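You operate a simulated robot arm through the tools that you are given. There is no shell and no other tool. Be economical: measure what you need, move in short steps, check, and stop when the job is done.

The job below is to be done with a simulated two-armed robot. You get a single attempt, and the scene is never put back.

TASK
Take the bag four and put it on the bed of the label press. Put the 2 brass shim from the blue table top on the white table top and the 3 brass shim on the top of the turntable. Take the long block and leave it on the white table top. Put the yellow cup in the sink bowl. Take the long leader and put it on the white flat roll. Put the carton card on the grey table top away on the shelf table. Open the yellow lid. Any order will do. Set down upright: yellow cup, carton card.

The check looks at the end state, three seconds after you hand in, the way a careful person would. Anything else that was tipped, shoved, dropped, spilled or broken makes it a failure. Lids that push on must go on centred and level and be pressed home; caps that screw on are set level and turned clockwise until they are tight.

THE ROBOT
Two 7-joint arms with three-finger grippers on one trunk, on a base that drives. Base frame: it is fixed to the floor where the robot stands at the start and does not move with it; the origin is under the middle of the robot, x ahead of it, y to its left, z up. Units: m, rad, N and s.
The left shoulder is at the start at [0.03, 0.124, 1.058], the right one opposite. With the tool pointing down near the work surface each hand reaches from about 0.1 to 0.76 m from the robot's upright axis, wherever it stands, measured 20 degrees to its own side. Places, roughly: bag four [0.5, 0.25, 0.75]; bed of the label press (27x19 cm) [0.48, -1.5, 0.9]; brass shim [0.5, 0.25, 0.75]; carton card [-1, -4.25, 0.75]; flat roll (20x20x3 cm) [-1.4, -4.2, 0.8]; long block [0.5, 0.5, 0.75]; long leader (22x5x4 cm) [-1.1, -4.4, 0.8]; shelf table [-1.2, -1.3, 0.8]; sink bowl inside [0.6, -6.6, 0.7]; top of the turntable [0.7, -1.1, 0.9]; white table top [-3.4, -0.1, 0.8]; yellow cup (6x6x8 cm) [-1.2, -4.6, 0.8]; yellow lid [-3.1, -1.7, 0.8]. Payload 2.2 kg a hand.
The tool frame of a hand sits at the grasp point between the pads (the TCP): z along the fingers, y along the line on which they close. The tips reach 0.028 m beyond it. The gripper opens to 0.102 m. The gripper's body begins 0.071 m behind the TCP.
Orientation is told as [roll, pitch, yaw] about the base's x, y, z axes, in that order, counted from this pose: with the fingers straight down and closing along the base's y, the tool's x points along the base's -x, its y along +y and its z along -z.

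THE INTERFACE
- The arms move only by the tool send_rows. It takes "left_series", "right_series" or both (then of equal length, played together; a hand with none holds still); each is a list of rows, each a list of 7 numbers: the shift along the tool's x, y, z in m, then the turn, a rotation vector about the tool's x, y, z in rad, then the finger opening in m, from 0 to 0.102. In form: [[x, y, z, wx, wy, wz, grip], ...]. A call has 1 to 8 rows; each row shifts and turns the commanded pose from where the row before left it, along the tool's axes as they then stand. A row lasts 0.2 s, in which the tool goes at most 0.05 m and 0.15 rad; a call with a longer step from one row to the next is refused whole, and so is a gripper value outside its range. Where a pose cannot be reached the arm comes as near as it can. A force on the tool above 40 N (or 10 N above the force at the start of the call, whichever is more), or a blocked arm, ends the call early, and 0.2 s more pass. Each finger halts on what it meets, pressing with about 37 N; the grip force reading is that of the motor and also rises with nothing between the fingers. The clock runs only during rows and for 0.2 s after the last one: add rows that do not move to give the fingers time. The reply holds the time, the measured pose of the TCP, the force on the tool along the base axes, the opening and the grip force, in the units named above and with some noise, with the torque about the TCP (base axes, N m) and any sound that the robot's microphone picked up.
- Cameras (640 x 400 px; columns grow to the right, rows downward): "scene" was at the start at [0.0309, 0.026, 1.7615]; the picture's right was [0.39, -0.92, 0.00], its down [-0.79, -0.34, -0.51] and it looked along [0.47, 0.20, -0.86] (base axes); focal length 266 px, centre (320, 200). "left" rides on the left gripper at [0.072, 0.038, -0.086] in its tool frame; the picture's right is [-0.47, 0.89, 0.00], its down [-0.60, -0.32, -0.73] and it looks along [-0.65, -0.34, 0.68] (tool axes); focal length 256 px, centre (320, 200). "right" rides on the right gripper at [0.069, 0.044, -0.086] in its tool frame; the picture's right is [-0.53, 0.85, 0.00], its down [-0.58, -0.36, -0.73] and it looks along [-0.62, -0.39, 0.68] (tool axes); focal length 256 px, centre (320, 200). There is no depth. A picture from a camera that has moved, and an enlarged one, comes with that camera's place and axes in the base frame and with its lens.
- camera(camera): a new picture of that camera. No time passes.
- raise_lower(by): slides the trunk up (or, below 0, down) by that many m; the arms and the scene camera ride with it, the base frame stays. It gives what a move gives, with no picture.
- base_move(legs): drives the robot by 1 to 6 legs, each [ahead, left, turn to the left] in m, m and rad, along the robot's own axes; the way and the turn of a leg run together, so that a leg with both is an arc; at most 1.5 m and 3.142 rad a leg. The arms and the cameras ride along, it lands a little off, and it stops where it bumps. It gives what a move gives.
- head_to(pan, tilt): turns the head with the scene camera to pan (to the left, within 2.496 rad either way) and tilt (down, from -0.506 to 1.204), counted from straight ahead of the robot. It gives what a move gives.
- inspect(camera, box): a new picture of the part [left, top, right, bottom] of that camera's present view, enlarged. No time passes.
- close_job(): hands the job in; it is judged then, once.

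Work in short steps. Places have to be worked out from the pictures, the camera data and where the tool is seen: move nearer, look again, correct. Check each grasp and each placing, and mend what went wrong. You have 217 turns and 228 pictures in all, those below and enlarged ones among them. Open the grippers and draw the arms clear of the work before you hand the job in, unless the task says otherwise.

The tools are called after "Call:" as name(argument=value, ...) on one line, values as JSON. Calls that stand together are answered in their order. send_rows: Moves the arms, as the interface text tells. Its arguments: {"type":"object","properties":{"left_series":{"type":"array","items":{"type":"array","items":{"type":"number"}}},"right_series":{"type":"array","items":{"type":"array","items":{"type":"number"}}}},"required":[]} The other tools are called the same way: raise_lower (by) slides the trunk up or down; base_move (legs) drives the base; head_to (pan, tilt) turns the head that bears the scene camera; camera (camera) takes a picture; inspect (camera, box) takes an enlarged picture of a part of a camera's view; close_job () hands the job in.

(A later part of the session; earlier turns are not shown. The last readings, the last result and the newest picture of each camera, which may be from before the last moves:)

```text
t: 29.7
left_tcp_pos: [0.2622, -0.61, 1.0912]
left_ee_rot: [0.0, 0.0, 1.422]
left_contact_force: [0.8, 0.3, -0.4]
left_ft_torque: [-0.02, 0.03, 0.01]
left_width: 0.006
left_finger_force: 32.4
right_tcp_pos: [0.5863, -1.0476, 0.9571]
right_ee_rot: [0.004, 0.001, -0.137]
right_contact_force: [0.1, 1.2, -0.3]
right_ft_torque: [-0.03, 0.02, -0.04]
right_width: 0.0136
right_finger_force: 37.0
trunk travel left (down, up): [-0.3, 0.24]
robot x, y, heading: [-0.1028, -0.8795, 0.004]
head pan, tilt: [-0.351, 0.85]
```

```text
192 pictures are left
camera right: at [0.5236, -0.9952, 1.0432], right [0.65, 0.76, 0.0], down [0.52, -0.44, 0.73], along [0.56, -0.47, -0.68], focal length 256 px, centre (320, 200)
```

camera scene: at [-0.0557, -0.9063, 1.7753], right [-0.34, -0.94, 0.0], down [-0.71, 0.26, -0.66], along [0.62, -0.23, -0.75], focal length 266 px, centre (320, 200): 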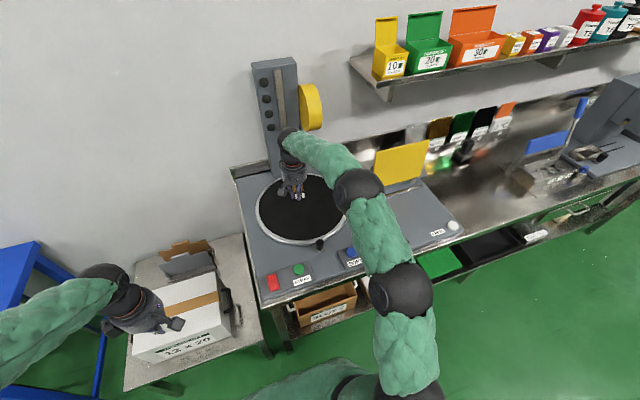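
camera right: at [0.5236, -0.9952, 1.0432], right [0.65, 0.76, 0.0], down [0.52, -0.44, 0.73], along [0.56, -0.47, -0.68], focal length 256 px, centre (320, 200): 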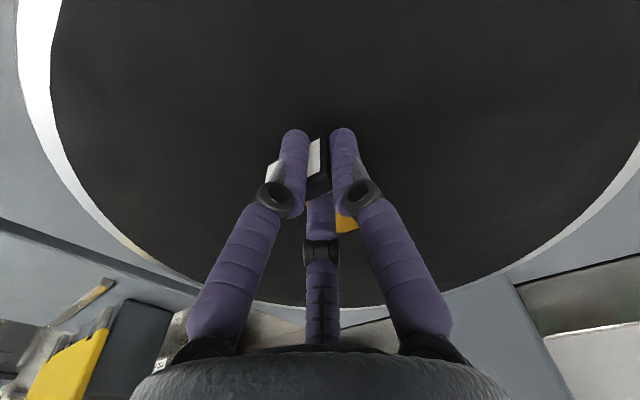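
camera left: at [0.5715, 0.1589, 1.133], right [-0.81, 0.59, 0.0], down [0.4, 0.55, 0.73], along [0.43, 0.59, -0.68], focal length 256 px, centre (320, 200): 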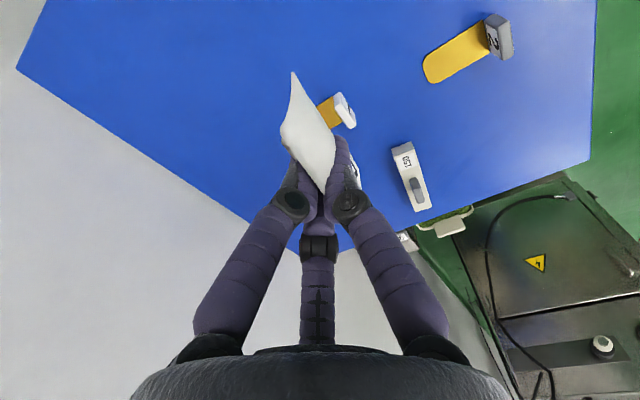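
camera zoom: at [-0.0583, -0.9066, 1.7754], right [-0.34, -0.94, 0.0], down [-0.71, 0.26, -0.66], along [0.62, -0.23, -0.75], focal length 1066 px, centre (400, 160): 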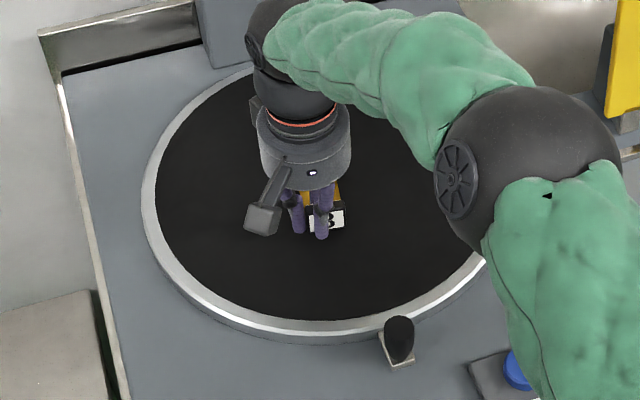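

I descend slowly in 4 mm steps, watching force.

Call:
send_rows(right_series=[[0, 0, 0.004, 0, 0, 0, 0.0], [0, 0, 0.004, 0, 0, 0, 0.0], [0, 0, 0.004, 0, 0, 0, 0.0], [0, 0, 0.003, 0, 0, 0, 0.0], [0, 0, 0.003, 0, 0, 0, 0.0]])

Call:
camera(camera="right")

```text
t: 30.7
left_tcp_pos: [0.2594, -0.6103, 1.0931]
left_ee_rot: [-0.002, -0.001, 1.424]
left_contact_force: [-0.1, 0.6, 0.0]
left_ft_torque: [0.04, 0.05, -0.01]
left_width: 0.0062
left_finger_force: 32.2
right_tcp_pos: [0.5867, -1.0494, 0.9524]
right_ee_rot: [0.004, -0.009, -0.142]
right_contact_force: [-11.9, 4.5, 18.9]
right_ft_torque: [0.03, 0.38, -0.11]
right_width: 0.0132
right_finger_force: 36.8
trunk travel left (down, up): [-0.3, 0.24]
robot x, y, heading: [-0.0986, -0.8776, -0.003]
head pan, tilt: [-0.351, 0.85]
stopped in row 5 (right hand): the force on the tool passed its limit at 43 N (the readings are from after the stop); the commanded pose is now the measured one
```

```text
191 pictures are left
camera right: at [0.5247, -0.9965, 1.0367], right [0.65, 0.76, 0.01], down [0.51, -0.44, 0.74], along [0.56, -0.47, -0.68], focal length 256 px, centre (320, 200)
```

right: 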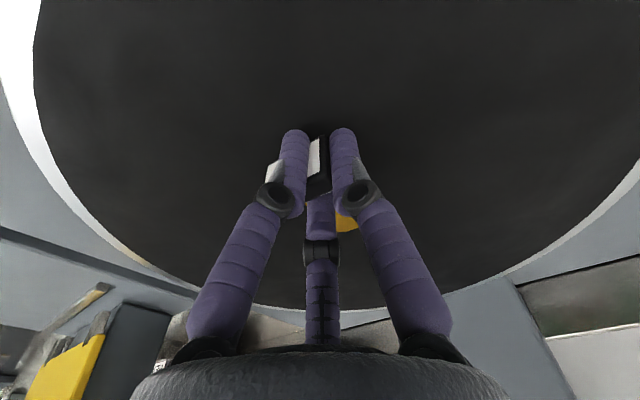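

The shim touches the disc at TCP 0.952. I ease up 1 mm, open, and withdraw up.

Call:
send_rows(right_series=[[0, 0, -0.001, 0, 0, 0, 0.0], [0, 0, 0, 0, 0, 0, 0.03], [0, 0, 0, 0, 0, 0, 0.07], [0, 0, 0, 0, 0, 0, 0.102], [0, 0, -0.03, 0, 0, 0, 0.102], [0, 0, -0.045, 0, 0, 0, 0.102], [0, 0, -0.045, 0, 0, 0, 0.102]])

Call:
camera(camera="right")

```text
t: 32.3
left_tcp_pos: [0.2614, -0.6096, 1.0909]
left_ee_rot: [-0.004, 0.001, 1.422]
left_contact_force: [0.0, -0.1, -1.2]
left_ft_torque: [0.0, -0.04, 0.0]
left_width: 0.0059
left_finger_force: 32.1
right_tcp_pos: [0.5824, -1.0499, 1.071]
right_ee_rot: [0.001, -0.007, -0.138]
right_contact_force: [-1.2, 0.7, -0.6]
right_ft_torque: [0.0, -0.01, -0.02]
right_width: 0.1018
right_finger_force: 0.2
trunk travel left (down, up): [-0.3, 0.24]
robot x, y, heading: [-0.0978, -0.8801, 0.004]
head pan, tilt: [-0.351, 0.85]
```

```text
190 pictures are left
camera right: at [0.5192, -0.9972, 1.1565], right [0.65, 0.76, 0.01], down [0.52, -0.44, 0.73], along [0.56, -0.47, -0.68], focal length 256 px, centre (320, 200)
```

right: 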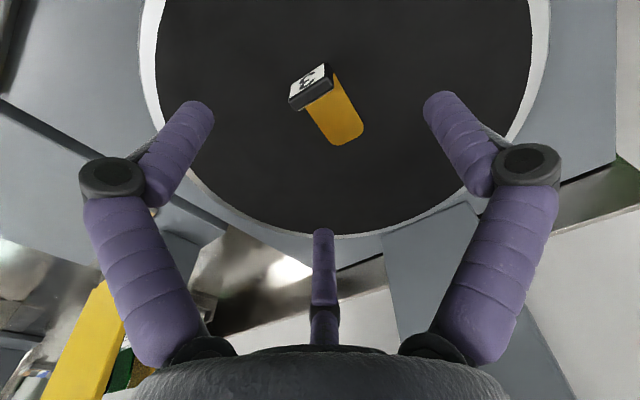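

Shim 3 rests on the turntable. I retract the right hand and shift the base right by 0.72 m so the left hand faces the press.

Call:
send_rows(right_series=[[0.045, 0, 0, 0, 0, 0, 0.102], [0.045, 0, 0, 0, 0, 0, 0.102], [0.045, 0, 0, 0, 0, 0, 0.102], [0.045, 0, 0, 0, 0, 0, 0.102], [0.045, 0, 0, 0, 0, 0, 0.102], [0.045, 0, 0, 0, 0, 0, 0.102], [0.045, 0, 0, 0, 0, 0, 0.102], [0.045, 0, 0, 0, 0, 0, 0.08]])

Call:
base_move(legs=[[-0.1, 0, 0], [0, -0.72, 0], [0.05, 0, 0]])

Call:
head_to(pan=0.2, tilt=0.9)

Call:
camera(camera="scene")

Call:
camera(camera="left")

```text
t: 34.1
left_tcp_pos: [0.2592, -0.6107, 1.0921]
left_ee_rot: [-0.001, 0.0, 1.422]
left_contact_force: [-1.8, -0.2, 0.6]
left_ft_torque: [-0.01, -0.02, -0.01]
left_width: 0.0058
left_finger_force: 32.4
right_tcp_pos: [0.2311, -1.0024, 1.0627]
right_ee_rot: [0.003, -0.011, -0.14]
right_contact_force: [0.6, -0.8, -0.5]
right_ft_torque: [-0.02, -0.06, 0.01]
right_width: 0.0799
right_finger_force: 0.0
trunk travel left (down, up): [-0.3, 0.24]
robot x, y, heading: [-0.1023, -0.8813, 0.004]
head pan, tilt: [-0.351, 0.85]
```

```text
t: 39.3
left_tcp_pos: [0.216, -1.334, 1.0903]
left_ee_rot: [0.002, 0.0, 1.414]
left_contact_force: [-0.2, -0.2, -0.2]
left_ft_torque: [0.02, 0.06, -0.02]
left_width: 0.0061
left_finger_force: 32.6
right_tcp_pos: [0.1853, -1.727, 1.063]
right_ee_rot: [0.003, -0.007, -0.146]
right_contact_force: [-0.1, -0.5, -0.5]
right_ft_torque: [0.01, 0.07, 0.02]
right_width: 0.0802
right_finger_force: 0.0
trunk travel left (down, up): [-0.3, 0.24]
robot x, y, heading: [-0.154, -1.6014, -0.008]
head pan, tilt: [-0.351, 0.85]
```

```text
t: 40.3
left_tcp_pos: [0.2139, -1.3343, 1.0913]
left_ee_rot: [0.002, 0.002, 1.414]
left_contact_force: [-0.9, -0.1, -0.4]
left_ft_torque: [-0.04, -0.02, 0.02]
left_width: 0.0059
left_finger_force: 31.6
right_tcp_pos: [0.1832, -1.7272, 1.0623]
right_ee_rot: [0.004, -0.007, -0.146]
right_contact_force: [0.9, 0.7, 0.1]
right_ft_torque: [0.0, 0.01, 0.01]
right_width: 0.0801
right_finger_force: 0.0
trunk travel left (down, up): [-0.3, 0.24]
robot x, y, heading: [-0.1481, -1.6011, -0.004]
head pan, tilt: [0.201, 0.901]
```

```text
189 pictures are left
camera scene: at [-0.1061, -1.5861, 1.7715], right [0.19, -0.98, 0.0], down [-0.77, -0.15, -0.62], along [0.61, 0.12, -0.78], focal length 266 px, centre (320, 200)
```

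scene: 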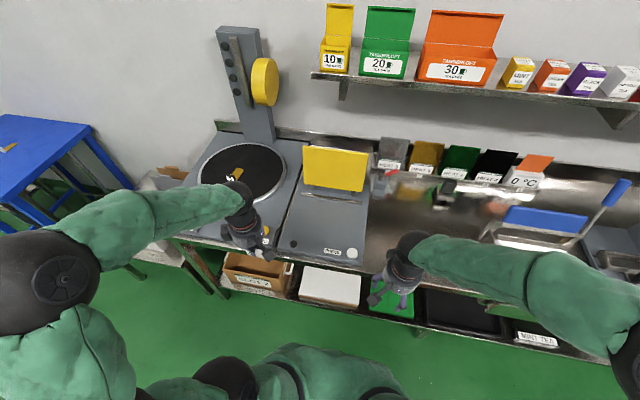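

```text
188 pictures are left
camera left: at [0.1647, -1.3991, 1.1775], right [-0.8, 0.6, 0.0], down [0.41, 0.55, 0.73], along [0.44, 0.59, -0.68], focal length 256 px, centre (320, 200)
```

left: 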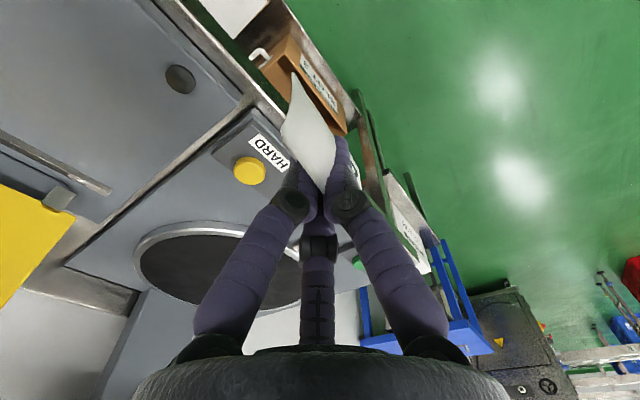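

Zoom on the press to see its bed and label.

Call:
inspect(camera="scene", box=[260, 130, 400, 270])

Call:
inspect(camera="scene", box=[460, 150, 640, 290])

```text
2.86 times, centred on (330, 200) of scene
camera zoom: at [-0.1061, -1.5861, 1.7715], right [0.19, -0.98, 0.0], down [-0.77, -0.15, -0.62], along [0.61, 0.12, -0.78], focal length 761 px, centre (291, 200)
```

zoom: 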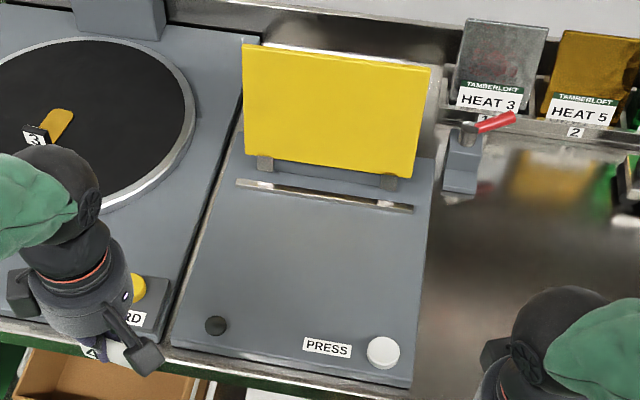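

```text
2.86 times, centred on (550, 220) of scene
camera zoom: at [-0.1061, -1.5861, 1.7715], right [0.19, -0.98, 0.0], down [-0.77, -0.15, -0.62], along [0.61, 0.12, -0.78], focal length 761 px, centre (-337, 143)
```

zoom: 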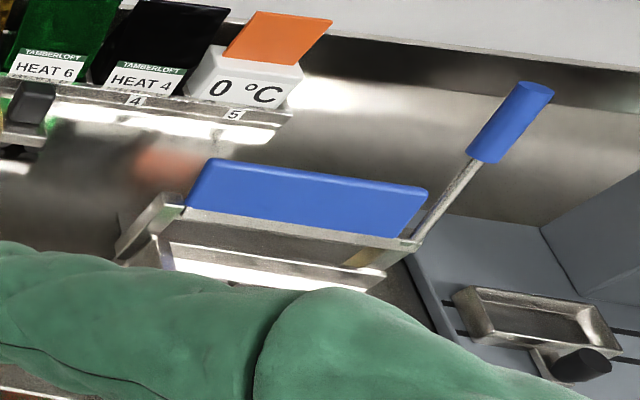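

The yellow-lidded machine labelled PRESS matches the given place; its bed centre is ≈ (0.44,-1.49). I carry the bag over it.

Call:
send_rows(left_series=[[0.0182, -0.041, 0, 0, 0, 0, 0.0], [0.0182, -0.041, 0, 0, 0, 0, 0.0], [0.0182, -0.041, 0, 0, 0, 0, 0.0], [0.0182, -0.041, 0, 0, 0, 0, 0.0], [0.0182, -0.041, 0, 0, 0, 0, 0.0], [0.0182, -0.041, 0.02, 0, 0, 0, 0.0], [0, 0, 0.04, 0, 0, 0, 0.0], [0, 0, 0.03, 0, 0, 0, 0.0]])

Call:
inspect(camera="scene", box=[260, 130, 400, 270])

Call:
camera(camera="left")

```text
t: 42.1
left_tcp_pos: [0.4421, -1.4801, 1.0039]
left_ee_rot: [0.0, -0.001, 1.415]
left_contact_force: [0.1, -0.1, 0.2]
left_ft_torque: [0.01, 0.02, -0.01]
left_width: 0.0062
left_finger_force: 32.4
right_tcp_pos: [0.1828, -1.7276, 1.0633]
right_ee_rot: [0.004, -0.007, -0.147]
right_contact_force: [0.8, -0.3, -0.2]
right_ft_torque: [0.03, 0.01, 0.0]
right_width: 0.0799
right_finger_force: 0.0
trunk travel left (down, up): [-0.3, 0.24]
robot x, y, heading: [-0.1486, -1.5986, -0.01]
head pan, tilt: [0.201, 0.901]
```

```text
2.86 times, centred on (330, 200) of scene
camera zoom: at [-0.105, -1.5866, 1.7714], right [0.19, -0.98, 0.0], down [-0.77, -0.15, -0.62], along [0.61, 0.12, -0.78], focal length 761 px, centre (291, 200)
```

zoom: 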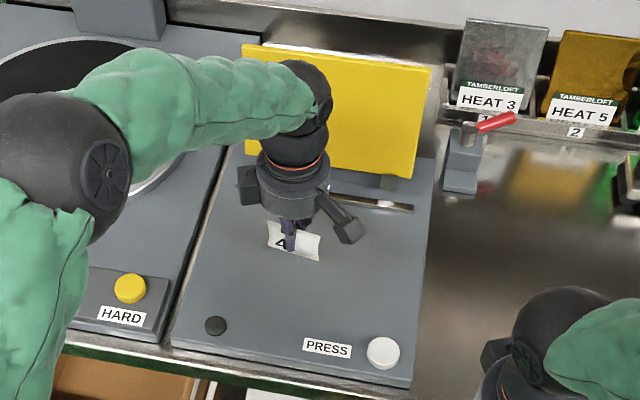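

```text
184 pictures are left
camera left: at [0.3923, -1.5454, 1.0908], right [-0.8, 0.6, 0.0], down [0.41, 0.55, 0.73], along [0.44, 0.59, -0.68], focal length 256 px, centre (320, 200)
```

left: 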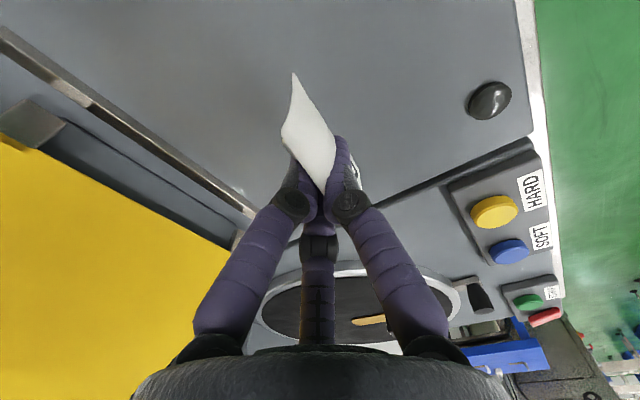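

Over the bed. I lower in small steps toward contact.

Call:
send_rows(left_series=[[0, 0, 0.01, 0, 0, 0, 0.0], [0, 0, 0.006, 0, 0, 0, 0.0], [0, 0, 0.004, 0, 0, 0, 0.0], [0, 0, 0.004, 0, 0, 0, 0.0], [0, 0, 0.004, 0, 0, 0, 0.0], [0, 0, 0.003, 0, 0, 0, 0.0], [0, 0, 0.003, 0, 0, 0, 0.0]])

Call:
inspect(camera="scene", box=[260, 170, 400, 260])

```text
t: 43.7
left_tcp_pos: [0.4408, -1.4805, 0.9677]
left_ee_rot: [0.0, -0.001, 1.414]
left_contact_force: [0.0, 0.4, 0.0]
left_ft_torque: [0.0, -0.01, -0.02]
left_width: 0.006
left_finger_force: 32.8
right_tcp_pos: [0.1821, -1.7265, 1.0639]
right_ee_rot: [0.003, -0.007, -0.147]
right_contact_force: [-0.4, -0.6, 0.1]
right_ft_torque: [0.01, -0.05, 0.01]
right_width: 0.0801
right_finger_force: 0.1
trunk travel left (down, up): [-0.3, 0.24]
robot x, y, heading: [-0.1504, -1.6007, -0.006]
head pan, tilt: [0.201, 0.901]
```

```text
4.44 times, centred on (330, 215) of scene
camera zoom: at [-0.1065, -1.5861, 1.7715], right [0.19, -0.98, 0.0], down [-0.77, -0.15, -0.62], along [0.61, 0.12, -0.78], focal length 1184 px, centre (276, 133)
```

zoom: 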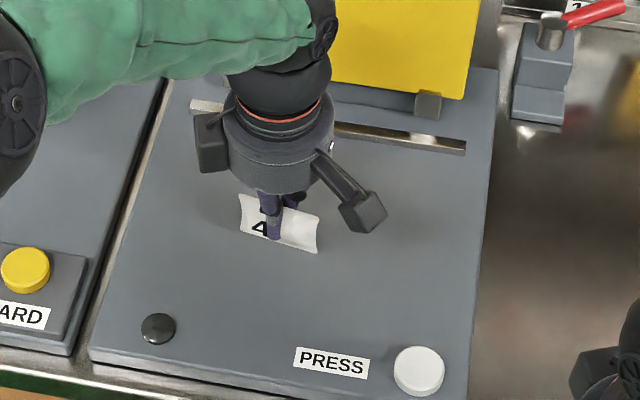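

No contact yet; I keep lowering.

Call:
send_rows(left_series=[[0, 0, 0.004, 0, 0, 0, 0.0], [0, 0, 0.004, 0, 0, 0, 0.0], [0, 0, 0.004, 0, 0, 0, 0.0], [0, 0, 0.004, 0, 0, 0, 0.0], [0, 0, 0.004, 0, 0, 0, 0.0], [0, 0, 0.004, 0, 0, 0, 0.0]])

Call:
inspect(camera="scene", box=[260, 170, 400, 260])

```text
t: 45.1
left_tcp_pos: [0.4412, -1.4817, 0.9449]
left_ee_rot: [-0.004, 0.0, 1.413]
left_contact_force: [-0.7, -0.9, 4.8]
left_ft_torque: [-0.03, 0.01, -0.05]
left_width: 0.0059
left_finger_force: 31.8
right_tcp_pos: [0.1814, -1.7269, 1.0644]
right_ee_rot: [0.005, -0.007, -0.146]
right_contact_force: [0.8, 0.1, -0.3]
right_ft_torque: [-0.03, 0.01, 0.03]
right_width: 0.0799
right_finger_force: 0.0
trunk travel left (down, up): [-0.3, 0.24]
robot x, y, heading: [-0.1484, -1.5995, -0.005]
head pan, tilt: [0.201, 0.901]
```

```text
4.44 times, centred on (330, 215) of scene
camera zoom: at [-0.1074, -1.5862, 1.7716], right [0.19, -0.98, 0.0], down [-0.77, -0.15, -0.62], along [0.61, 0.12, -0.78], focal length 1184 px, centre (276, 133)
```

zoom: 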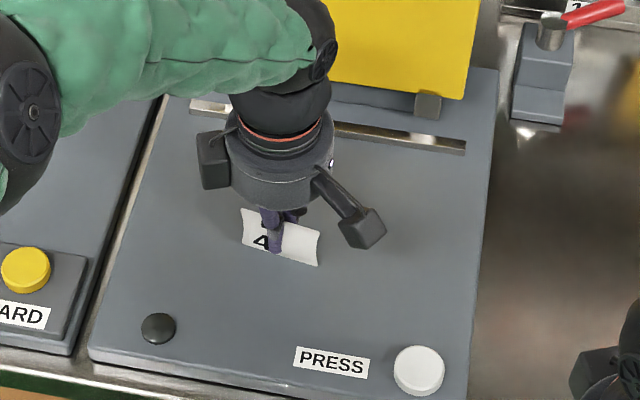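

Light contact (≈5 N). I open and withdraw upward.

Call:
send_rows(left_series=[[0, 0, 0, 0, 0, 0, 0.02], [0, 0, 0, 0, 0, 0, 0.05], [0, 0, 0, 0, 0, 0, 0.09], [0, 0, 0, 0, 0, 0, 0.102], [0, 0, -0.03, 0, 0, 0, 0.102], [0, 0, -0.045, 0, 0, 0, 0.102], [0, 0, -0.045, 0, 0, 0, 0.102], [0, 0, -0.03, 0, 0, 0, 0.102]])

Call:
camera(camera="left")

```text
t: 46.9
left_tcp_pos: [0.4412, -1.4816, 1.0906]
left_ee_rot: [0.0, 0.0, 1.414]
left_contact_force: [-0.1, -0.8, -0.8]
left_ft_torque: [0.03, 0.03, -0.02]
left_width: 0.102
left_finger_force: 0.1
right_tcp_pos: [0.1811, -1.7271, 1.0627]
right_ee_rot: [0.003, -0.008, -0.148]
right_contact_force: [-1.0, 0.0, -0.1]
right_ft_torque: [0.01, -0.02, 0.04]
right_width: 0.0802
right_finger_force: 0.0
trunk travel left (down, up): [-0.3, 0.24]
robot x, y, heading: [-0.1501, -1.6007, -0.008]
head pan, tilt: [0.201, 0.901]
```

```text
181 pictures are left
camera left: at [0.391, -1.5461, 1.1779], right [-0.8, 0.6, 0.0], down [0.41, 0.55, 0.73], along [0.44, 0.59, -0.68], focal length 256 px, centre (320, 200)
```

left: 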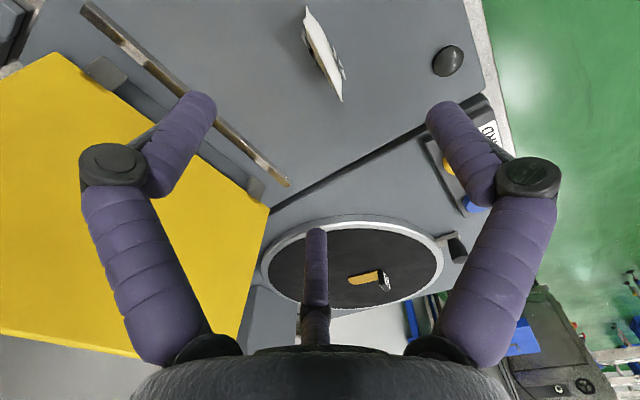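

Bag is on the bed. I retract the left hand, then drive back to the blue table, stopping at y≈0.3.

Call:
send_rows(left_series=[[-0.01, 0.041, 0, 0, 0, 0, 0.102], [-0.01, 0.041, 0, 0, 0, 0, 0.102], [-0.01, 0.041, 0, 0, 0, 0, 0.102], [-0.01, 0.041, 0, 0, 0, 0, 0.102], [-0.01, 0.041, 0, 0, 0, 0, 0.102], [0, 0.03, 0, 0, 0, 0, 0.102]])

Call:
base_move(legs=[[-0.08, 0, 0.008], [0, 1.4, 0], [0, 0.5, 0], [0.23, 0, 0]])

Call:
head_to(pan=0.1, tilt=1.0)

Call:
camera(camera="scene")

Call:
camera(camera="left")

Call:
camera(camera="right")

```text
t: 48.3
left_tcp_pos: [0.2175, -1.3953, 1.0951]
left_ee_rot: [-0.001, -0.001, 1.413]
left_contact_force: [-0.7, 0.3, 0.2]
left_ft_torque: [0.04, -0.02, -0.03]
left_width: 0.102
left_finger_force: 0.0
right_tcp_pos: [0.1808, -1.7281, 1.0633]
right_ee_rot: [0.003, -0.009, -0.147]
right_contact_force: [0.6, -0.8, -0.7]
right_ft_torque: [-0.01, -0.05, 0.02]
right_width: 0.08
right_finger_force: 0.0
trunk travel left (down, up): [-0.3, 0.24]
robot x, y, heading: [-0.1477, -1.6008, -0.001]
head pan, tilt: [0.201, 0.901]
```

```text
t: 59.8
left_tcp_pos: [0.3538, 0.5072, 1.0936]
left_ee_rot: [0.001, 0.0, 1.428]
left_contact_force: [0.0, -0.9, -0.3]
left_ft_torque: [0.02, 0.04, 0.0]
left_width: 0.1018
left_finger_force: 0.2
right_tcp_pos: [0.3239, 0.1741, 1.0632]
right_ee_rot: [0.003, -0.007, -0.132]
right_contact_force: [-0.2, 0.0, -1.1]
right_ft_torque: [0.02, 0.0, 0.0]
right_width: 0.08
right_finger_force: 0.0
trunk travel left (down, up): [-0.3, 0.24]
robot x, y, heading: [-0.0147, 0.2983, 0.005]
head pan, tilt: [0.201, 0.901]
```

```text
t: 60.4
left_tcp_pos: [0.3534, 0.5067, 1.0945]
left_ee_rot: [-0.001, 0.002, 1.427]
left_contact_force: [-0.7, -0.7, 0.1]
left_ft_torque: [0.03, -0.03, -0.01]
left_width: 0.102
left_finger_force: 0.1
right_tcp_pos: [0.3225, 0.174, 1.0635]
right_ee_rot: [0.004, -0.006, -0.132]
right_contact_force: [-0.1, -0.5, -0.7]
right_ft_torque: [-0.01, -0.04, 0.0]
right_width: 0.0799
right_finger_force: 0.0
trunk travel left (down, up): [-0.3, 0.24]
robot x, y, heading: [-0.0119, 0.2972, 0.007]
head pan, tilt: [0.099, 1.0]
```

```text
180 pictures are left
camera scene: at [0.0266, 0.3031, 1.7643], right [0.11, -0.99, 0.0], down [-0.84, -0.09, -0.54], along [0.54, 0.06, -0.84], focal length 266 px, centre (320, 200)
```

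scene: 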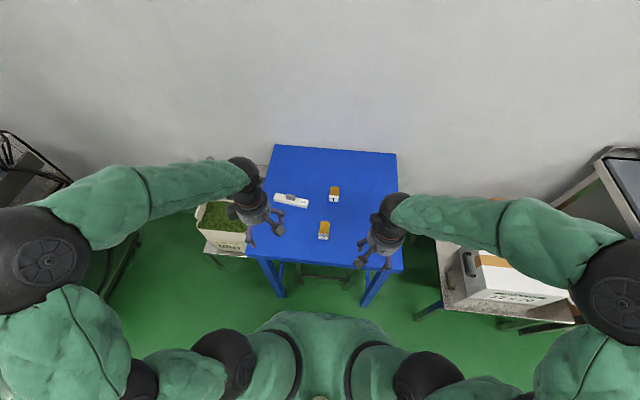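

```text
179 pictures are left
camera left: at [0.304, 0.4409, 1.1808], right [-0.81, 0.59, 0.0], down [0.4, 0.55, 0.73], along [0.43, 0.59, -0.68], focal length 256 px, centre (320, 200)
```

left: 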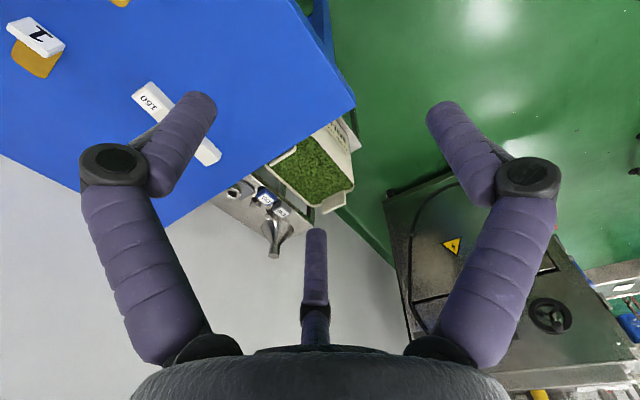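

```text
178 pictures are left
camera right: at [0.2596, 0.2269, 1.1486], right [0.64, 0.77, 0.01], down [0.52, -0.44, 0.73], along [0.57, -0.47, -0.68], focal length 256 px, centre (320, 200)
```

right: 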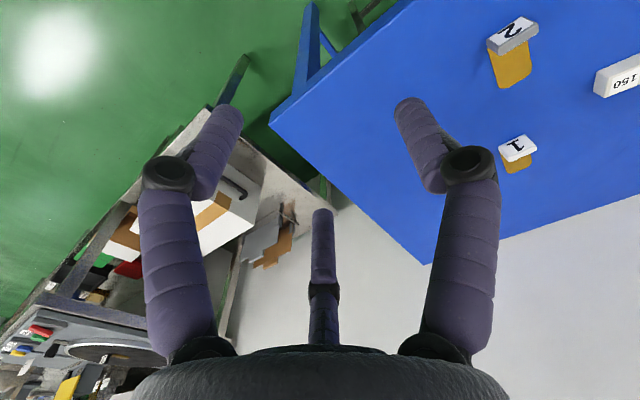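

Robot at (-0.01,0.30). I move the right hand over shim 2 (yaw 0) and the left over the long block (centre ≈ (0.616,0.487), yaw 1.365).

Call:
send_rows(right_series=[[-0.0192, 0.0325, 0.025, 0, 0, 0, 0.102], [-0.0192, 0.0325, 0.025, 0, 0, 0, 0.102], [-0.0192, 0.0325, 0.025, 0, 0, 0, 0.102], [-0.0192, 0.0325, 0.025, 0, 0, 0, 0.102], [-0.0192, 0.0325, 0.03, 0, 0, 0, 0.102], [-0.0192, 0.0325, 0.03, 0, 0, 0, 0.102], [0, 0, 0, 0, 0, -0.13, 0.102], [0, 0, 0, 0, 0, 0, 0.102]], left_series=[[-0.0026, -0.0376, 0.02, 0, 0, 0, 0.102], [-0.0026, -0.0376, 0.02, 0, 0, 0, 0.102], [-0.0026, -0.0376, 0.02, 0, 0, 0, 0.102], [-0.0026, -0.0376, 0.02, 0, 0, 0, 0.102], [-0.0026, -0.0376, 0.02, 0, 0, 0, 0.102], [-0.0026, -0.0376, 0.02, 0, 0, 0, 0.102], [-0.0026, -0.0376, 0.02, 0, 0, 0, 0.102], [0, 0, 0, 0, 0, 0.06, 0.102]])

Call:
camera(camera="left")

Call:
camera(camera="right")

```text
t: 62.2
left_tcp_pos: [0.617, 0.4864, 0.9549]
left_ee_rot: [-0.002, -0.002, 1.369]
left_contact_force: [0.2, 0.1, 0.6]
left_ft_torque: [0.01, -0.02, -0.01]
left_width: 0.1023
left_finger_force: 0.1
right_tcp_pos: [0.4645, 0.3519, 0.9028]
right_ee_rot: [0.002, -0.008, -0.001]
right_contact_force: [0.5, -0.6, -0.4]
right_ft_torque: [0.01, 0.0, -0.02]
right_width: 0.1021
right_finger_force: 0.0
trunk travel left (down, up): [-0.3, 0.24]
robot x, y, heading: [-0.0113, 0.2949, 0.006]
head pan, tilt: [0.099, 1.0]
```

```text
177 pictures are left
camera left: at [0.5645, 0.4241, 1.0407], right [-0.77, 0.63, 0.0], down [0.43, 0.53, 0.73], along [0.46, 0.57, -0.68], focal length 256 px, centre (320, 200)
```

left: 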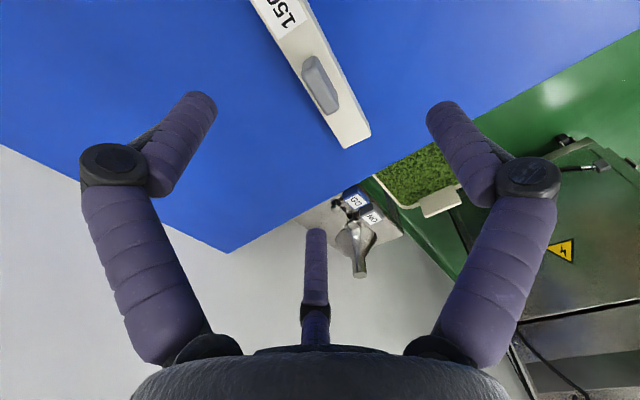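

```text
176 pictures are left
camera right: at [0.3953, 0.3968, 0.9882], right [0.54, 0.84, 0.01], down [0.57, -0.37, 0.73], along [0.62, -0.39, -0.68], focal length 256 px, centre (320, 200)
```

right: 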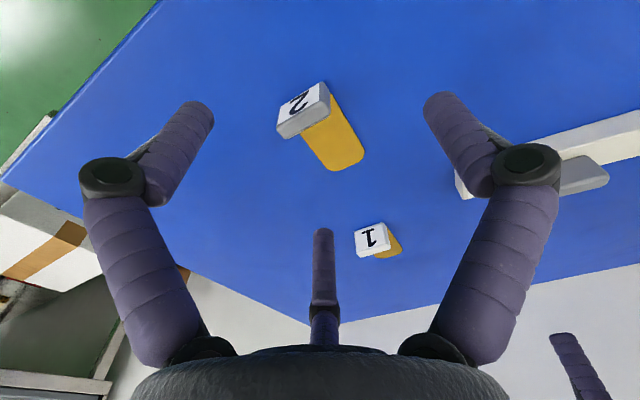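

Both are aligned within millimetres. I lower both, with a small correction for the right, and close.

Call:
send_rows(right_series=[[0.002, -0.003, 0.025, 0, 0, 0, 0.102], [0.002, -0.003, 0.025, 0, 0, 0, 0.102], [0, 0, 0.021, 0, 0, 0, 0.102], [0, 0, 0, 0, 0, 0, 0.102], [0, 0, 0, 0, 0, 0, 0.07], [0, 0, 0, 0, 0, 0, 0.04], [0, 0, 0, 0, 0, 0, 0.01], [0, 0, 0, 0, 0, 0, 0.0]], left_series=[[0, 0, 0.04, 0, 0, 0, 0.102], [0, 0, 0.04, 0, 0, 0, 0.102], [0, 0, 0.03, 0, 0, 0, 0.102], [0, 0, 0.013, 0, 0, 0, 0.102], [0, 0, 0, 0, 0, 0, 0.07], [0, 0, 0, 0, 0, 0, 0.04], [0, 0, 0, 0, 0, 0, 0.01], [0, 0, 0, 0, 0, 0, 0.0]])

Call:
camera(camera="left")

Call:
camera(camera="right")

```text
t: 64.0
left_tcp_pos: [0.6161, 0.4871, 0.8313]
left_ee_rot: [-0.001, 0.0, 1.367]
left_contact_force: [0.5, -0.1, 2.0]
left_ft_torque: [0.08, 0.02, -0.03]
left_width: 0.0457
left_finger_force: 36.9
right_tcp_pos: [0.4612, 0.3463, 0.834]
right_ee_rot: [0.002, -0.007, -0.002]
right_contact_force: [0.6, -0.3, 0.7]
right_ft_torque: [0.0, 0.02, 0.01]
right_width: 0.0144
right_finger_force: 37.4
trunk travel left (down, up): [-0.3, 0.24]
robot x, y, heading: [-0.0095, 0.2953, 0.006]
head pan, tilt: [0.099, 1.0]
```

```text
175 pictures are left
camera left: at [0.5639, 0.424, 0.9176], right [-0.77, 0.63, 0.0], down [0.43, 0.53, 0.73], along [0.46, 0.57, -0.68], focal length 256 px, centre (320, 200)
```

left: 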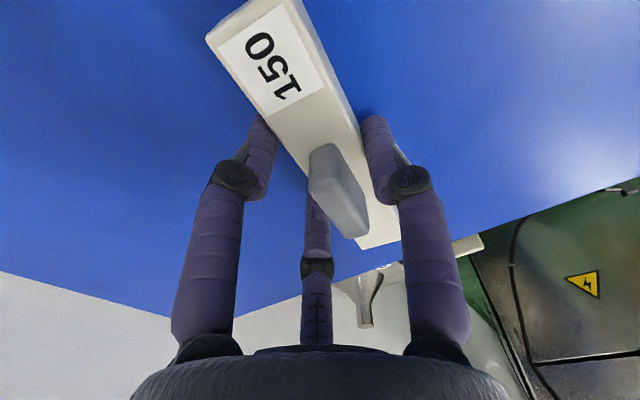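

```text
174 pictures are left
camera right: at [0.3924, 0.3903, 0.9192], right [0.54, 0.84, 0.01], down [0.57, -0.37, 0.73], along [0.62, -0.39, -0.68], focal length 256 px, centre (320, 200)
```

right: 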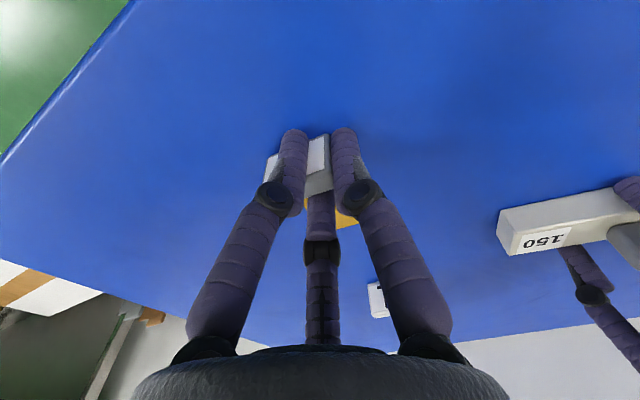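

Left grips the block (46 mm), right grips shim 2 (14 mm). I lift and retract both.

Call:
send_rows(right_series=[[0, 0, -0.02, 0, 0, 0, 0.0], [0, 0, -0.04, 0, 0, 0, 0.0], [0, 0, -0.04, 0, 0, 0, 0.0], [0, -0.01, -0.04, 0, 0, 0, 0.0], [0.02, -0.03, -0.03, 0, 0, 0, 0.0], [0.03, -0.03, -0.02, 0, 0, 0, 0.0], [0.04, -0.02, 0, 0, 0, 0, 0.0], [0.04, -0.02, 0, 0, 0, 0, 0.0]], left_series=[[0, 0, -0.02, 0, 0, 0, 0.0], [0, 0, -0.04, 0, 0, 0, 0.0], [0, 0, -0.04, 0, 0, 0, 0.0], [0, 0.01, -0.04, 0, 0, 0, 0.0], [0, 0.03, -0.03, 0, 0, 0, 0.0], [0, 0.04, -0.02, 0, 0, 0, 0.0], [0, 0.045, 0, 0, 0, 0, 0.0], [0, 0.045, 0, 0, 0, 0, 0.0]])

Call:
camera(camera="left")

Call:
head_to(pan=2.3, tilt=0.5)

Call:
camera(camera="scene")

```text
t: 65.8
left_tcp_pos: [0.4461, 0.525, 1.0244]
left_ee_rot: [-0.004, 0.0, 1.368]
left_contact_force: [-0.7, -0.5, -0.3]
left_ft_torque: [-0.02, -0.09, 0.03]
left_width: 0.0456
left_finger_force: 36.9
right_tcp_pos: [0.3242, 0.2338, 1.0249]
right_ee_rot: [0.002, -0.009, 0.0]
right_contact_force: [-0.5, -0.5, 0.2]
right_ft_torque: [-0.02, -0.07, -0.01]
right_width: 0.0138
right_finger_force: 37.4
trunk travel left (down, up): [-0.3, 0.24]
robot x, y, heading: [-0.0091, 0.2957, 0.006]
head pan, tilt: [0.099, 1.0]
```

```text
173 pictures are left
camera left: at [0.3931, 0.4621, 1.1112], right [-0.77, 0.63, 0.0], down [0.43, 0.53, 0.73], along [0.46, 0.57, -0.68], focal length 256 px, centre (320, 200)
```

left: 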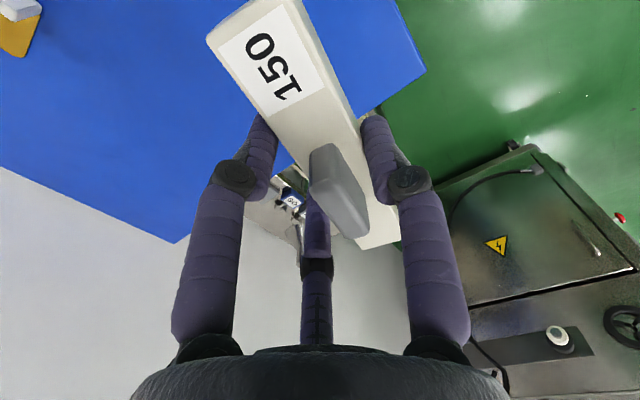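

```text
t: 67.9
left_tcp_pos: [0.4494, 0.526, 1.0244]
left_ee_rot: [0.0, 0.0, 1.369]
left_contact_force: [0.4, 1.4, -1.5]
left_ft_torque: [-0.01, -0.03, -0.03]
left_width: 0.0455
left_finger_force: 36.9
right_tcp_pos: [0.3266, 0.2359, 1.0221]
right_ee_rot: [0.0, -0.006, -0.001]
right_contact_force: [0.8, 0.0, 0.1]
right_ft_torque: [0.01, -0.02, 0.01]
right_width: 0.0137
right_finger_force: 36.8
trunk travel left (down, up): [-0.3, 0.24]
robot x, y, heading: [-0.0141, 0.2923, 0.006]
head pan, tilt: [2.3, 0.499]
```

```text
172 pictures are left
camera scene: at [-0.1033, 0.3629, 1.8054], right [0.74, 0.67, 0.0], down [0.32, -0.35, -0.88], along [-0.59, 0.65, -0.48], focal length 266 px, centre (320, 200)
```

scene: 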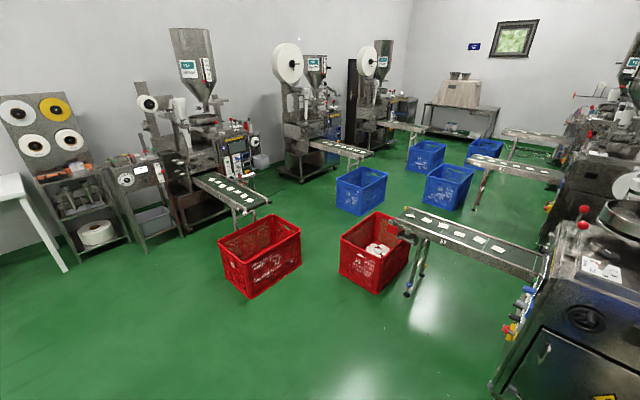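

Both held. The white table top is behind; its edge appears at the far left. I look over the other shoulder to see the route.

Call:
head_to(pan=-2.49, tilt=0.45)

Call:
camera(camera="scene")

```text
t: 71.7
left_tcp_pos: [0.449, 0.5249, 1.0232]
left_ee_rot: [0.002, -0.002, 1.367]
left_contact_force: [0.1, -0.2, -1.0]
left_ft_torque: [-0.05, -0.04, -0.01]
left_width: 0.0456
left_finger_force: 36.9
right_tcp_pos: [0.3273, 0.2358, 1.0226]
right_ee_rot: [0.001, -0.007, -0.002]
right_contact_force: [-0.7, 0.4, 0.2]
right_ft_torque: [0.04, 0.03, -0.02]
right_width: 0.0135
right_finger_force: 37.0
trunk travel left (down, up): [-0.3, 0.24]
robot x, y, heading: [-0.0104, 0.2988, 0.009]
head pan, tilt: [-2.491, 0.45]
```

```text
171 pictures are left
camera scene: at [-0.1147, 0.2392, 1.8099], right [-0.61, 0.79, 0.0], down [0.34, 0.27, -0.9], along [-0.71, -0.55, -0.44], focal length 266 px, centre (320, 200)
```

scene: 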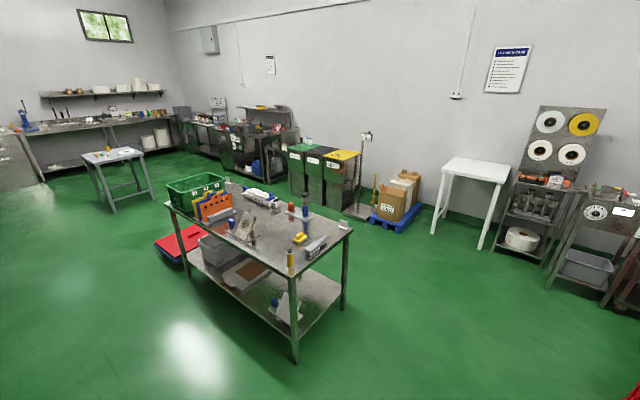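

The white table stands at about (-3.5,-0.1). I back away, turn around and drive toward it.

Call:
base_move(legs=[[-0.4, 0, 0], [0, 0, 3.13], [1.2, 0, 0], [0.9, 0.35, 0]])

Call:
head_to(pan=0.0, tilt=0.75)

Call:
camera(camera="scene")

```text
t: 91.8
left_tcp_pos: [-3.0179, -0.1327, 1.0237]
left_ee_rot: [0.0, 0.0, -1.857]
left_contact_force: [0.1, 0.6, -1.1]
left_ft_torque: [0.02, -0.02, -0.02]
left_width: 0.0453
left_finger_force: 36.5
right_tcp_pos: [-2.8722, 0.1459, 1.0232]
right_ee_rot: [0.002, -0.006, 3.057]
right_contact_force: [-0.1, -0.3, -0.5]
right_ft_torque: [0.0, -0.02, 0.01]
right_width: 0.0133
right_finger_force: 37.1
trunk travel left (down, up): [-0.3, 0.24]
robot x, y, heading: [-2.5409, 0.0566, 3.07]
head pan, tilt: [-2.491, 0.45]
```

```text
t: 94.0
left_tcp_pos: [-3.0176, -0.1337, 1.0245]
left_ee_rot: [0.001, -0.001, -1.855]
left_contact_force: [-0.2, -0.2, -0.9]
left_ft_torque: [0.02, -0.03, 0.02]
left_width: 0.0453
left_finger_force: 37.5
right_tcp_pos: [-2.8704, 0.1457, 1.0219]
right_ee_rot: [0.002, -0.008, 3.057]
right_contact_force: [0.2, 0.8, -2.0]
right_ft_torque: [0.01, -0.02, 0.02]
right_width: 0.0131
right_finger_force: 36.7
trunk travel left (down, up): [-0.3, 0.24]
robot x, y, heading: [-2.5412, 0.0603, 3.065]
head pan, tilt: [0.0, 0.75]
```

```text
170 pictures are left
camera scene: at [-2.5939, 0.0604, 1.7834], right [0.07, 1.0, 0.0], down [0.68, -0.05, -0.73], along [-0.73, 0.05, -0.68], focal length 266 px, centre (320, 200)
```

scene: 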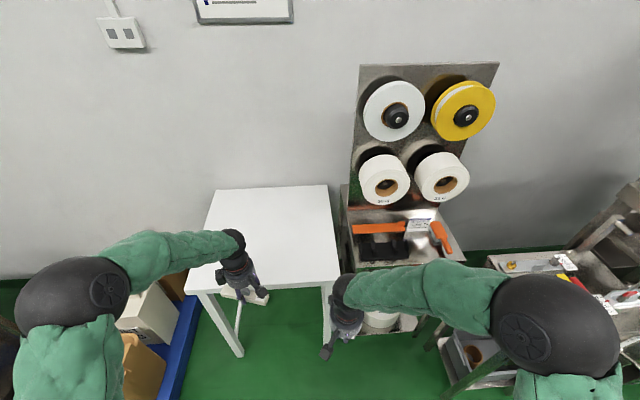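

The white table spans x -3.16…-3.76, y -0.43…0.18. I drive a bit nearer and straighten.

Call:
base_move(legs=[[0.2, 0.17, 0.072]])

```text
t: 95.9
left_tcp_pos: [-3.2063, -0.3249, 1.0232]
left_ee_rot: [0.001, 0.0, -1.784]
left_contact_force: [0.3, -0.2, -0.9]
left_ft_torque: [0.01, -0.01, -0.02]
left_width: 0.0455
left_finger_force: 36.7
right_tcp_pos: [-3.0802, -0.0369, 1.022]
right_ee_rot: [0.002, -0.007, 3.128]
right_contact_force: [-0.2, 0.1, -0.4]
right_ft_torque: [0.03, -0.04, -0.01]
right_width: 0.0133
right_finger_force: 36.7
trunk travel left (down, up): [-0.3, 0.24]
robot x, y, heading: [-2.743, -0.0999, 3.14]
head pan, tilt: [0.0, 0.75]
```

I extend both hands over the white table at travel height.

Call:
send_rows(right_series=[[-0.0417, -0.005, 0, 0, 0, 0, 0.0], [-0.0417, -0.005, 0, 0, 0, 0, 0.0], [-0.0417, -0.005, 0, 0, 0, 0, 0.0], [-0.0417, -0.005, 0, 0, 0, 0, 0.0], [-0.0417, -0.005, 0.02, 0, 0, 0, 0.0], [-0.0417, -0.005, 0.02, 0, 0, 0, 0.0], [0, 0, 0.045, 0, 0, 0, 0.0], [0, 0, 0.045, 0, 0, 0, 0.0]], left_series=[[0.0077, -0.0313, 0, 0, 0, 0, 0.0], [0.0077, -0.0313, 0, 0, 0, 0, 0.0], [0.0077, -0.0313, 0, 0, 0, 0, 0.0], [0.0077, -0.0313, 0, 0, 0, 0, 0.0], [0.0077, -0.0313, 0.02, 0, 0, 0, 0.0], [0.0077, -0.0313, 0.02, 0, 0, 0, 0.0], [0, 0, 0.045, 0, 0, 0, 0.0], [0, 0, 0.045, 0, 0, 0, 0.0]])

Call:
camera(camera="scene")

Call:
camera(camera="right")

Call:
camera(camera="left")

```text
t: 97.7
left_tcp_pos: [-3.3831, -0.2378, 0.8882]
left_ee_rot: [-0.001, 0.002, -1.786]
left_contact_force: [-0.7, -0.6, -0.4]
left_ft_torque: [0.05, -0.02, 0.0]
left_width: 0.0455
left_finger_force: 36.8
right_tcp_pos: [-3.3327, -0.0045, 0.8919]
right_ee_rot: [0.002, -0.004, 3.129]
right_contact_force: [-1.1, 0.1, 0.0]
right_ft_torque: [-0.02, -0.05, 0.03]
right_width: 0.0134
right_finger_force: 37.0
trunk travel left (down, up): [-0.3, 0.24]
robot x, y, heading: [-2.7432, -0.1012, 3.139]
head pan, tilt: [0.0, 0.75]
```

```text
169 pictures are left
camera scene: at [-2.7996, -0.1017, 1.7832], right [0.0, 1.0, 0.0], down [0.68, 0.0, -0.73], along [-0.73, 0.0, -0.68], focal length 266 px, centre (320, 200)
```

scene: 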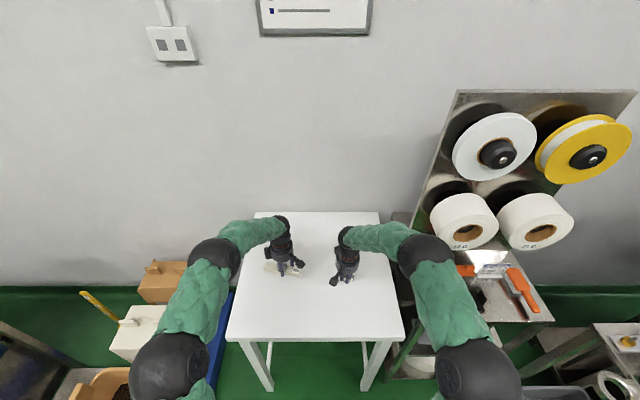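

```text
168 pictures are left
camera right: at [-3.2633, -0.0486, 0.9762], right [-0.55, -0.84, 0.01], down [-0.57, 0.37, 0.73], along [-0.62, 0.4, -0.68], focal length 256 px, centre (320, 200)
```

right: 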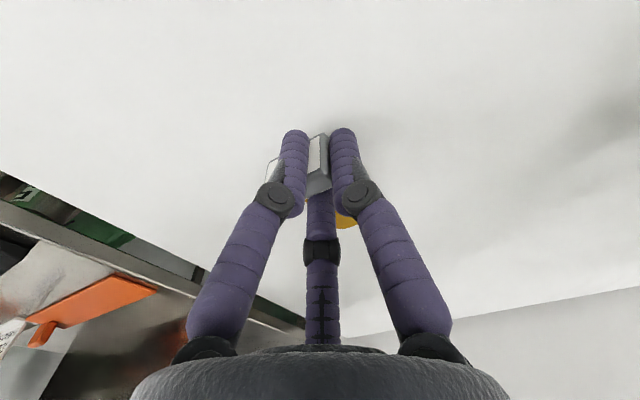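

```text
167 pictures are left
camera left: at [-3.3305, -0.1751, 0.9748], right [0.77, -0.64, 0.0], down [-0.44, -0.52, 0.73], along [-0.47, -0.56, -0.68], focal length 256 px, centre (320, 200)
```

left: 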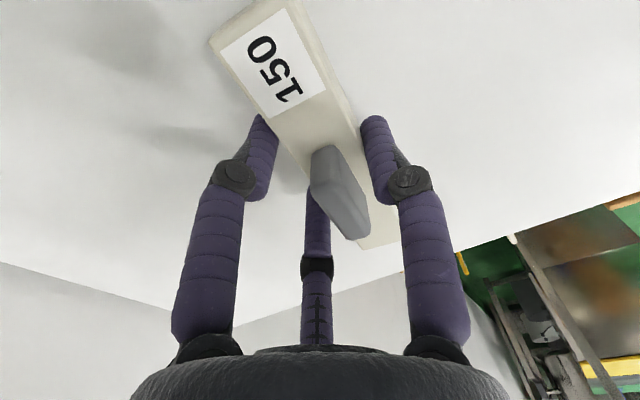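

Clear table under both. I lower step by step toward contact.

Call:
send_rows(right_series=[[0, 0, 0.012, 0, 0, 0, 0.0], [0, 0, 0.012, 0, 0, 0, 0.0], [0, 0, 0.01, 0, 0, 0, 0.0], [0, 0, 0.006, 0, 0, 0, 0.0], [0, 0, 0.005, 0, 0, 0, 0.0], [0, 0, 0.004, 0, 0, 0, 0.0], [0, 0, 0.004, 0, 0, 0, 0.0], [0, 0, 0.004, 0, 0, 0, 0.0]], left_series=[[0, 0, 0.01, 0, 0, 0, 0.0], [0, 0, 0.01, 0, 0, 0, 0.0], [0, 0, 0.008, 0, 0, 0, 0.0], [0, 0, 0.006, 0, 0, 0, 0.0], [0, 0, 0.005, 0, 0, 0, 0.0], [0, 0, 0.004, 0, 0, 0, 0.0], [0, 0, 0.004, 0, 0, 0, 0.0], [0, 0, 0.004, 0, 0, 0, 0.0]])

```text
t: 98.2
left_tcp_pos: [-3.3812, -0.2379, 0.8815]
left_ee_rot: [-0.009, -0.003, -1.783]
left_contact_force: [4.0, -0.4, 11.1]
left_ft_torque: [0.19, -0.51, -0.1]
left_width: 0.0455
left_finger_force: 36.5
right_tcp_pos: [-3.3339, -0.0043, 0.8831]
right_ee_rot: [0.004, -0.023, 3.123]
right_contact_force: [5.1, -1.5, 15.3]
right_ft_torque: [-0.05, -0.27, 0.03]
right_width: 0.0135
right_finger_force: 37.1
trunk travel left (down, up): [-0.3, 0.24]
robot x, y, heading: [-2.743, -0.1001, 3.136]
head pan, tilt: [0.0, 0.75]
stopped in row 2 (right hand): the force on the tool passed its limit at 45 N (the readings are from after the stop); the commanded pose is now the measured one
```

Both touch: the table top is at z≈0.847. I ease up 1 mm, open both, and withdraw upward.

Call:
send_rows(right_series=[[0, 0, -0.001, 0, 0, 0, 0.0], [0, 0, 0, 0, 0, 0, 0.03], [0, 0, 0, 0, 0, 0, 0.07], [0, 0, 0, 0, 0, 0, 0.102], [0, 0, -0.03, 0, 0, 0, 0.102], [0, 0, -0.045, 0, 0, 0, 0.102], [0, 0, -0.045, 0, 0, 0, 0.102], [0, 0, -0.04, 0, 0, 0, 0.102]], left_series=[[0, 0, -0.001, 0, 0, 0, 0.02], [0, 0, 0, 0, 0, 0, 0.06], [0, 0, 0, 0, 0, 0, 0.09], [0, 0, 0, 0, 0, 0, 0.102], [0, 0, -0.03, 0, 0, 0, 0.102], [0, 0, -0.045, 0, 0, 0, 0.102], [0, 0, -0.045, 0, 0, 0, 0.102], [0, 0, -0.04, 0, 0, 0, 0.102]])

Call:
camera(camera="right")

Call:
camera(camera="left")

```text
t: 100.0
left_tcp_pos: [-3.3817, -0.2381, 1.0396]
left_ee_rot: [-0.004, 0.001, -1.784]
left_contact_force: [-0.7, -0.8, -0.2]
left_ft_torque: [0.0, 0.01, 0.0]
left_width: 0.1019
left_finger_force: 0.1
right_tcp_pos: [-3.3331, -0.0096, 1.044]
right_ee_rot: [0.003, -0.017, 3.126]
right_contact_force: [-0.1, -1.1, -0.4]
right_ft_torque: [0.02, 0.02, -0.01]
right_width: 0.102
right_finger_force: 0.1
trunk travel left (down, up): [-0.3, 0.24]
robot x, y, heading: [-2.744, -0.1007, 3.137]
head pan, tilt: [0.0, 0.75]
```

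```text
166 pictures are left
camera right: at [-3.2621, -0.0531, 1.1284], right [-0.55, -0.84, 0.01], down [-0.56, 0.38, 0.74], along [-0.62, 0.4, -0.67], focal length 256 px, centre (320, 200)
```

right: 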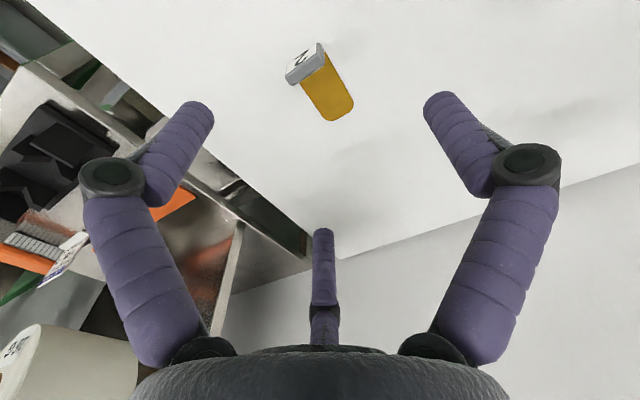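

```text
165 pictures are left
camera left: at [-3.3291, -0.1745, 1.1255], right [0.77, -0.64, 0.0], down [-0.43, -0.52, 0.73], along [-0.47, -0.56, -0.68], focal length 256 px, centre (320, 200)
```

left: 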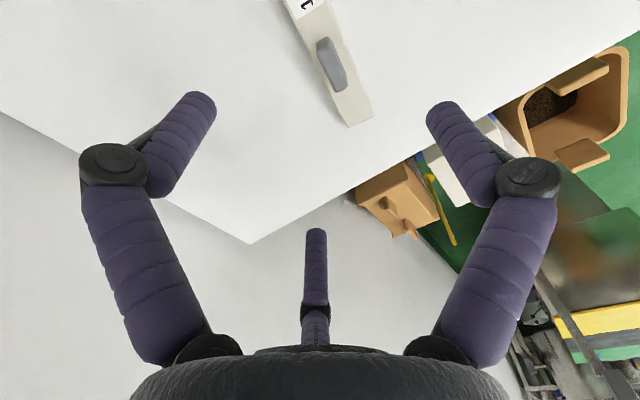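

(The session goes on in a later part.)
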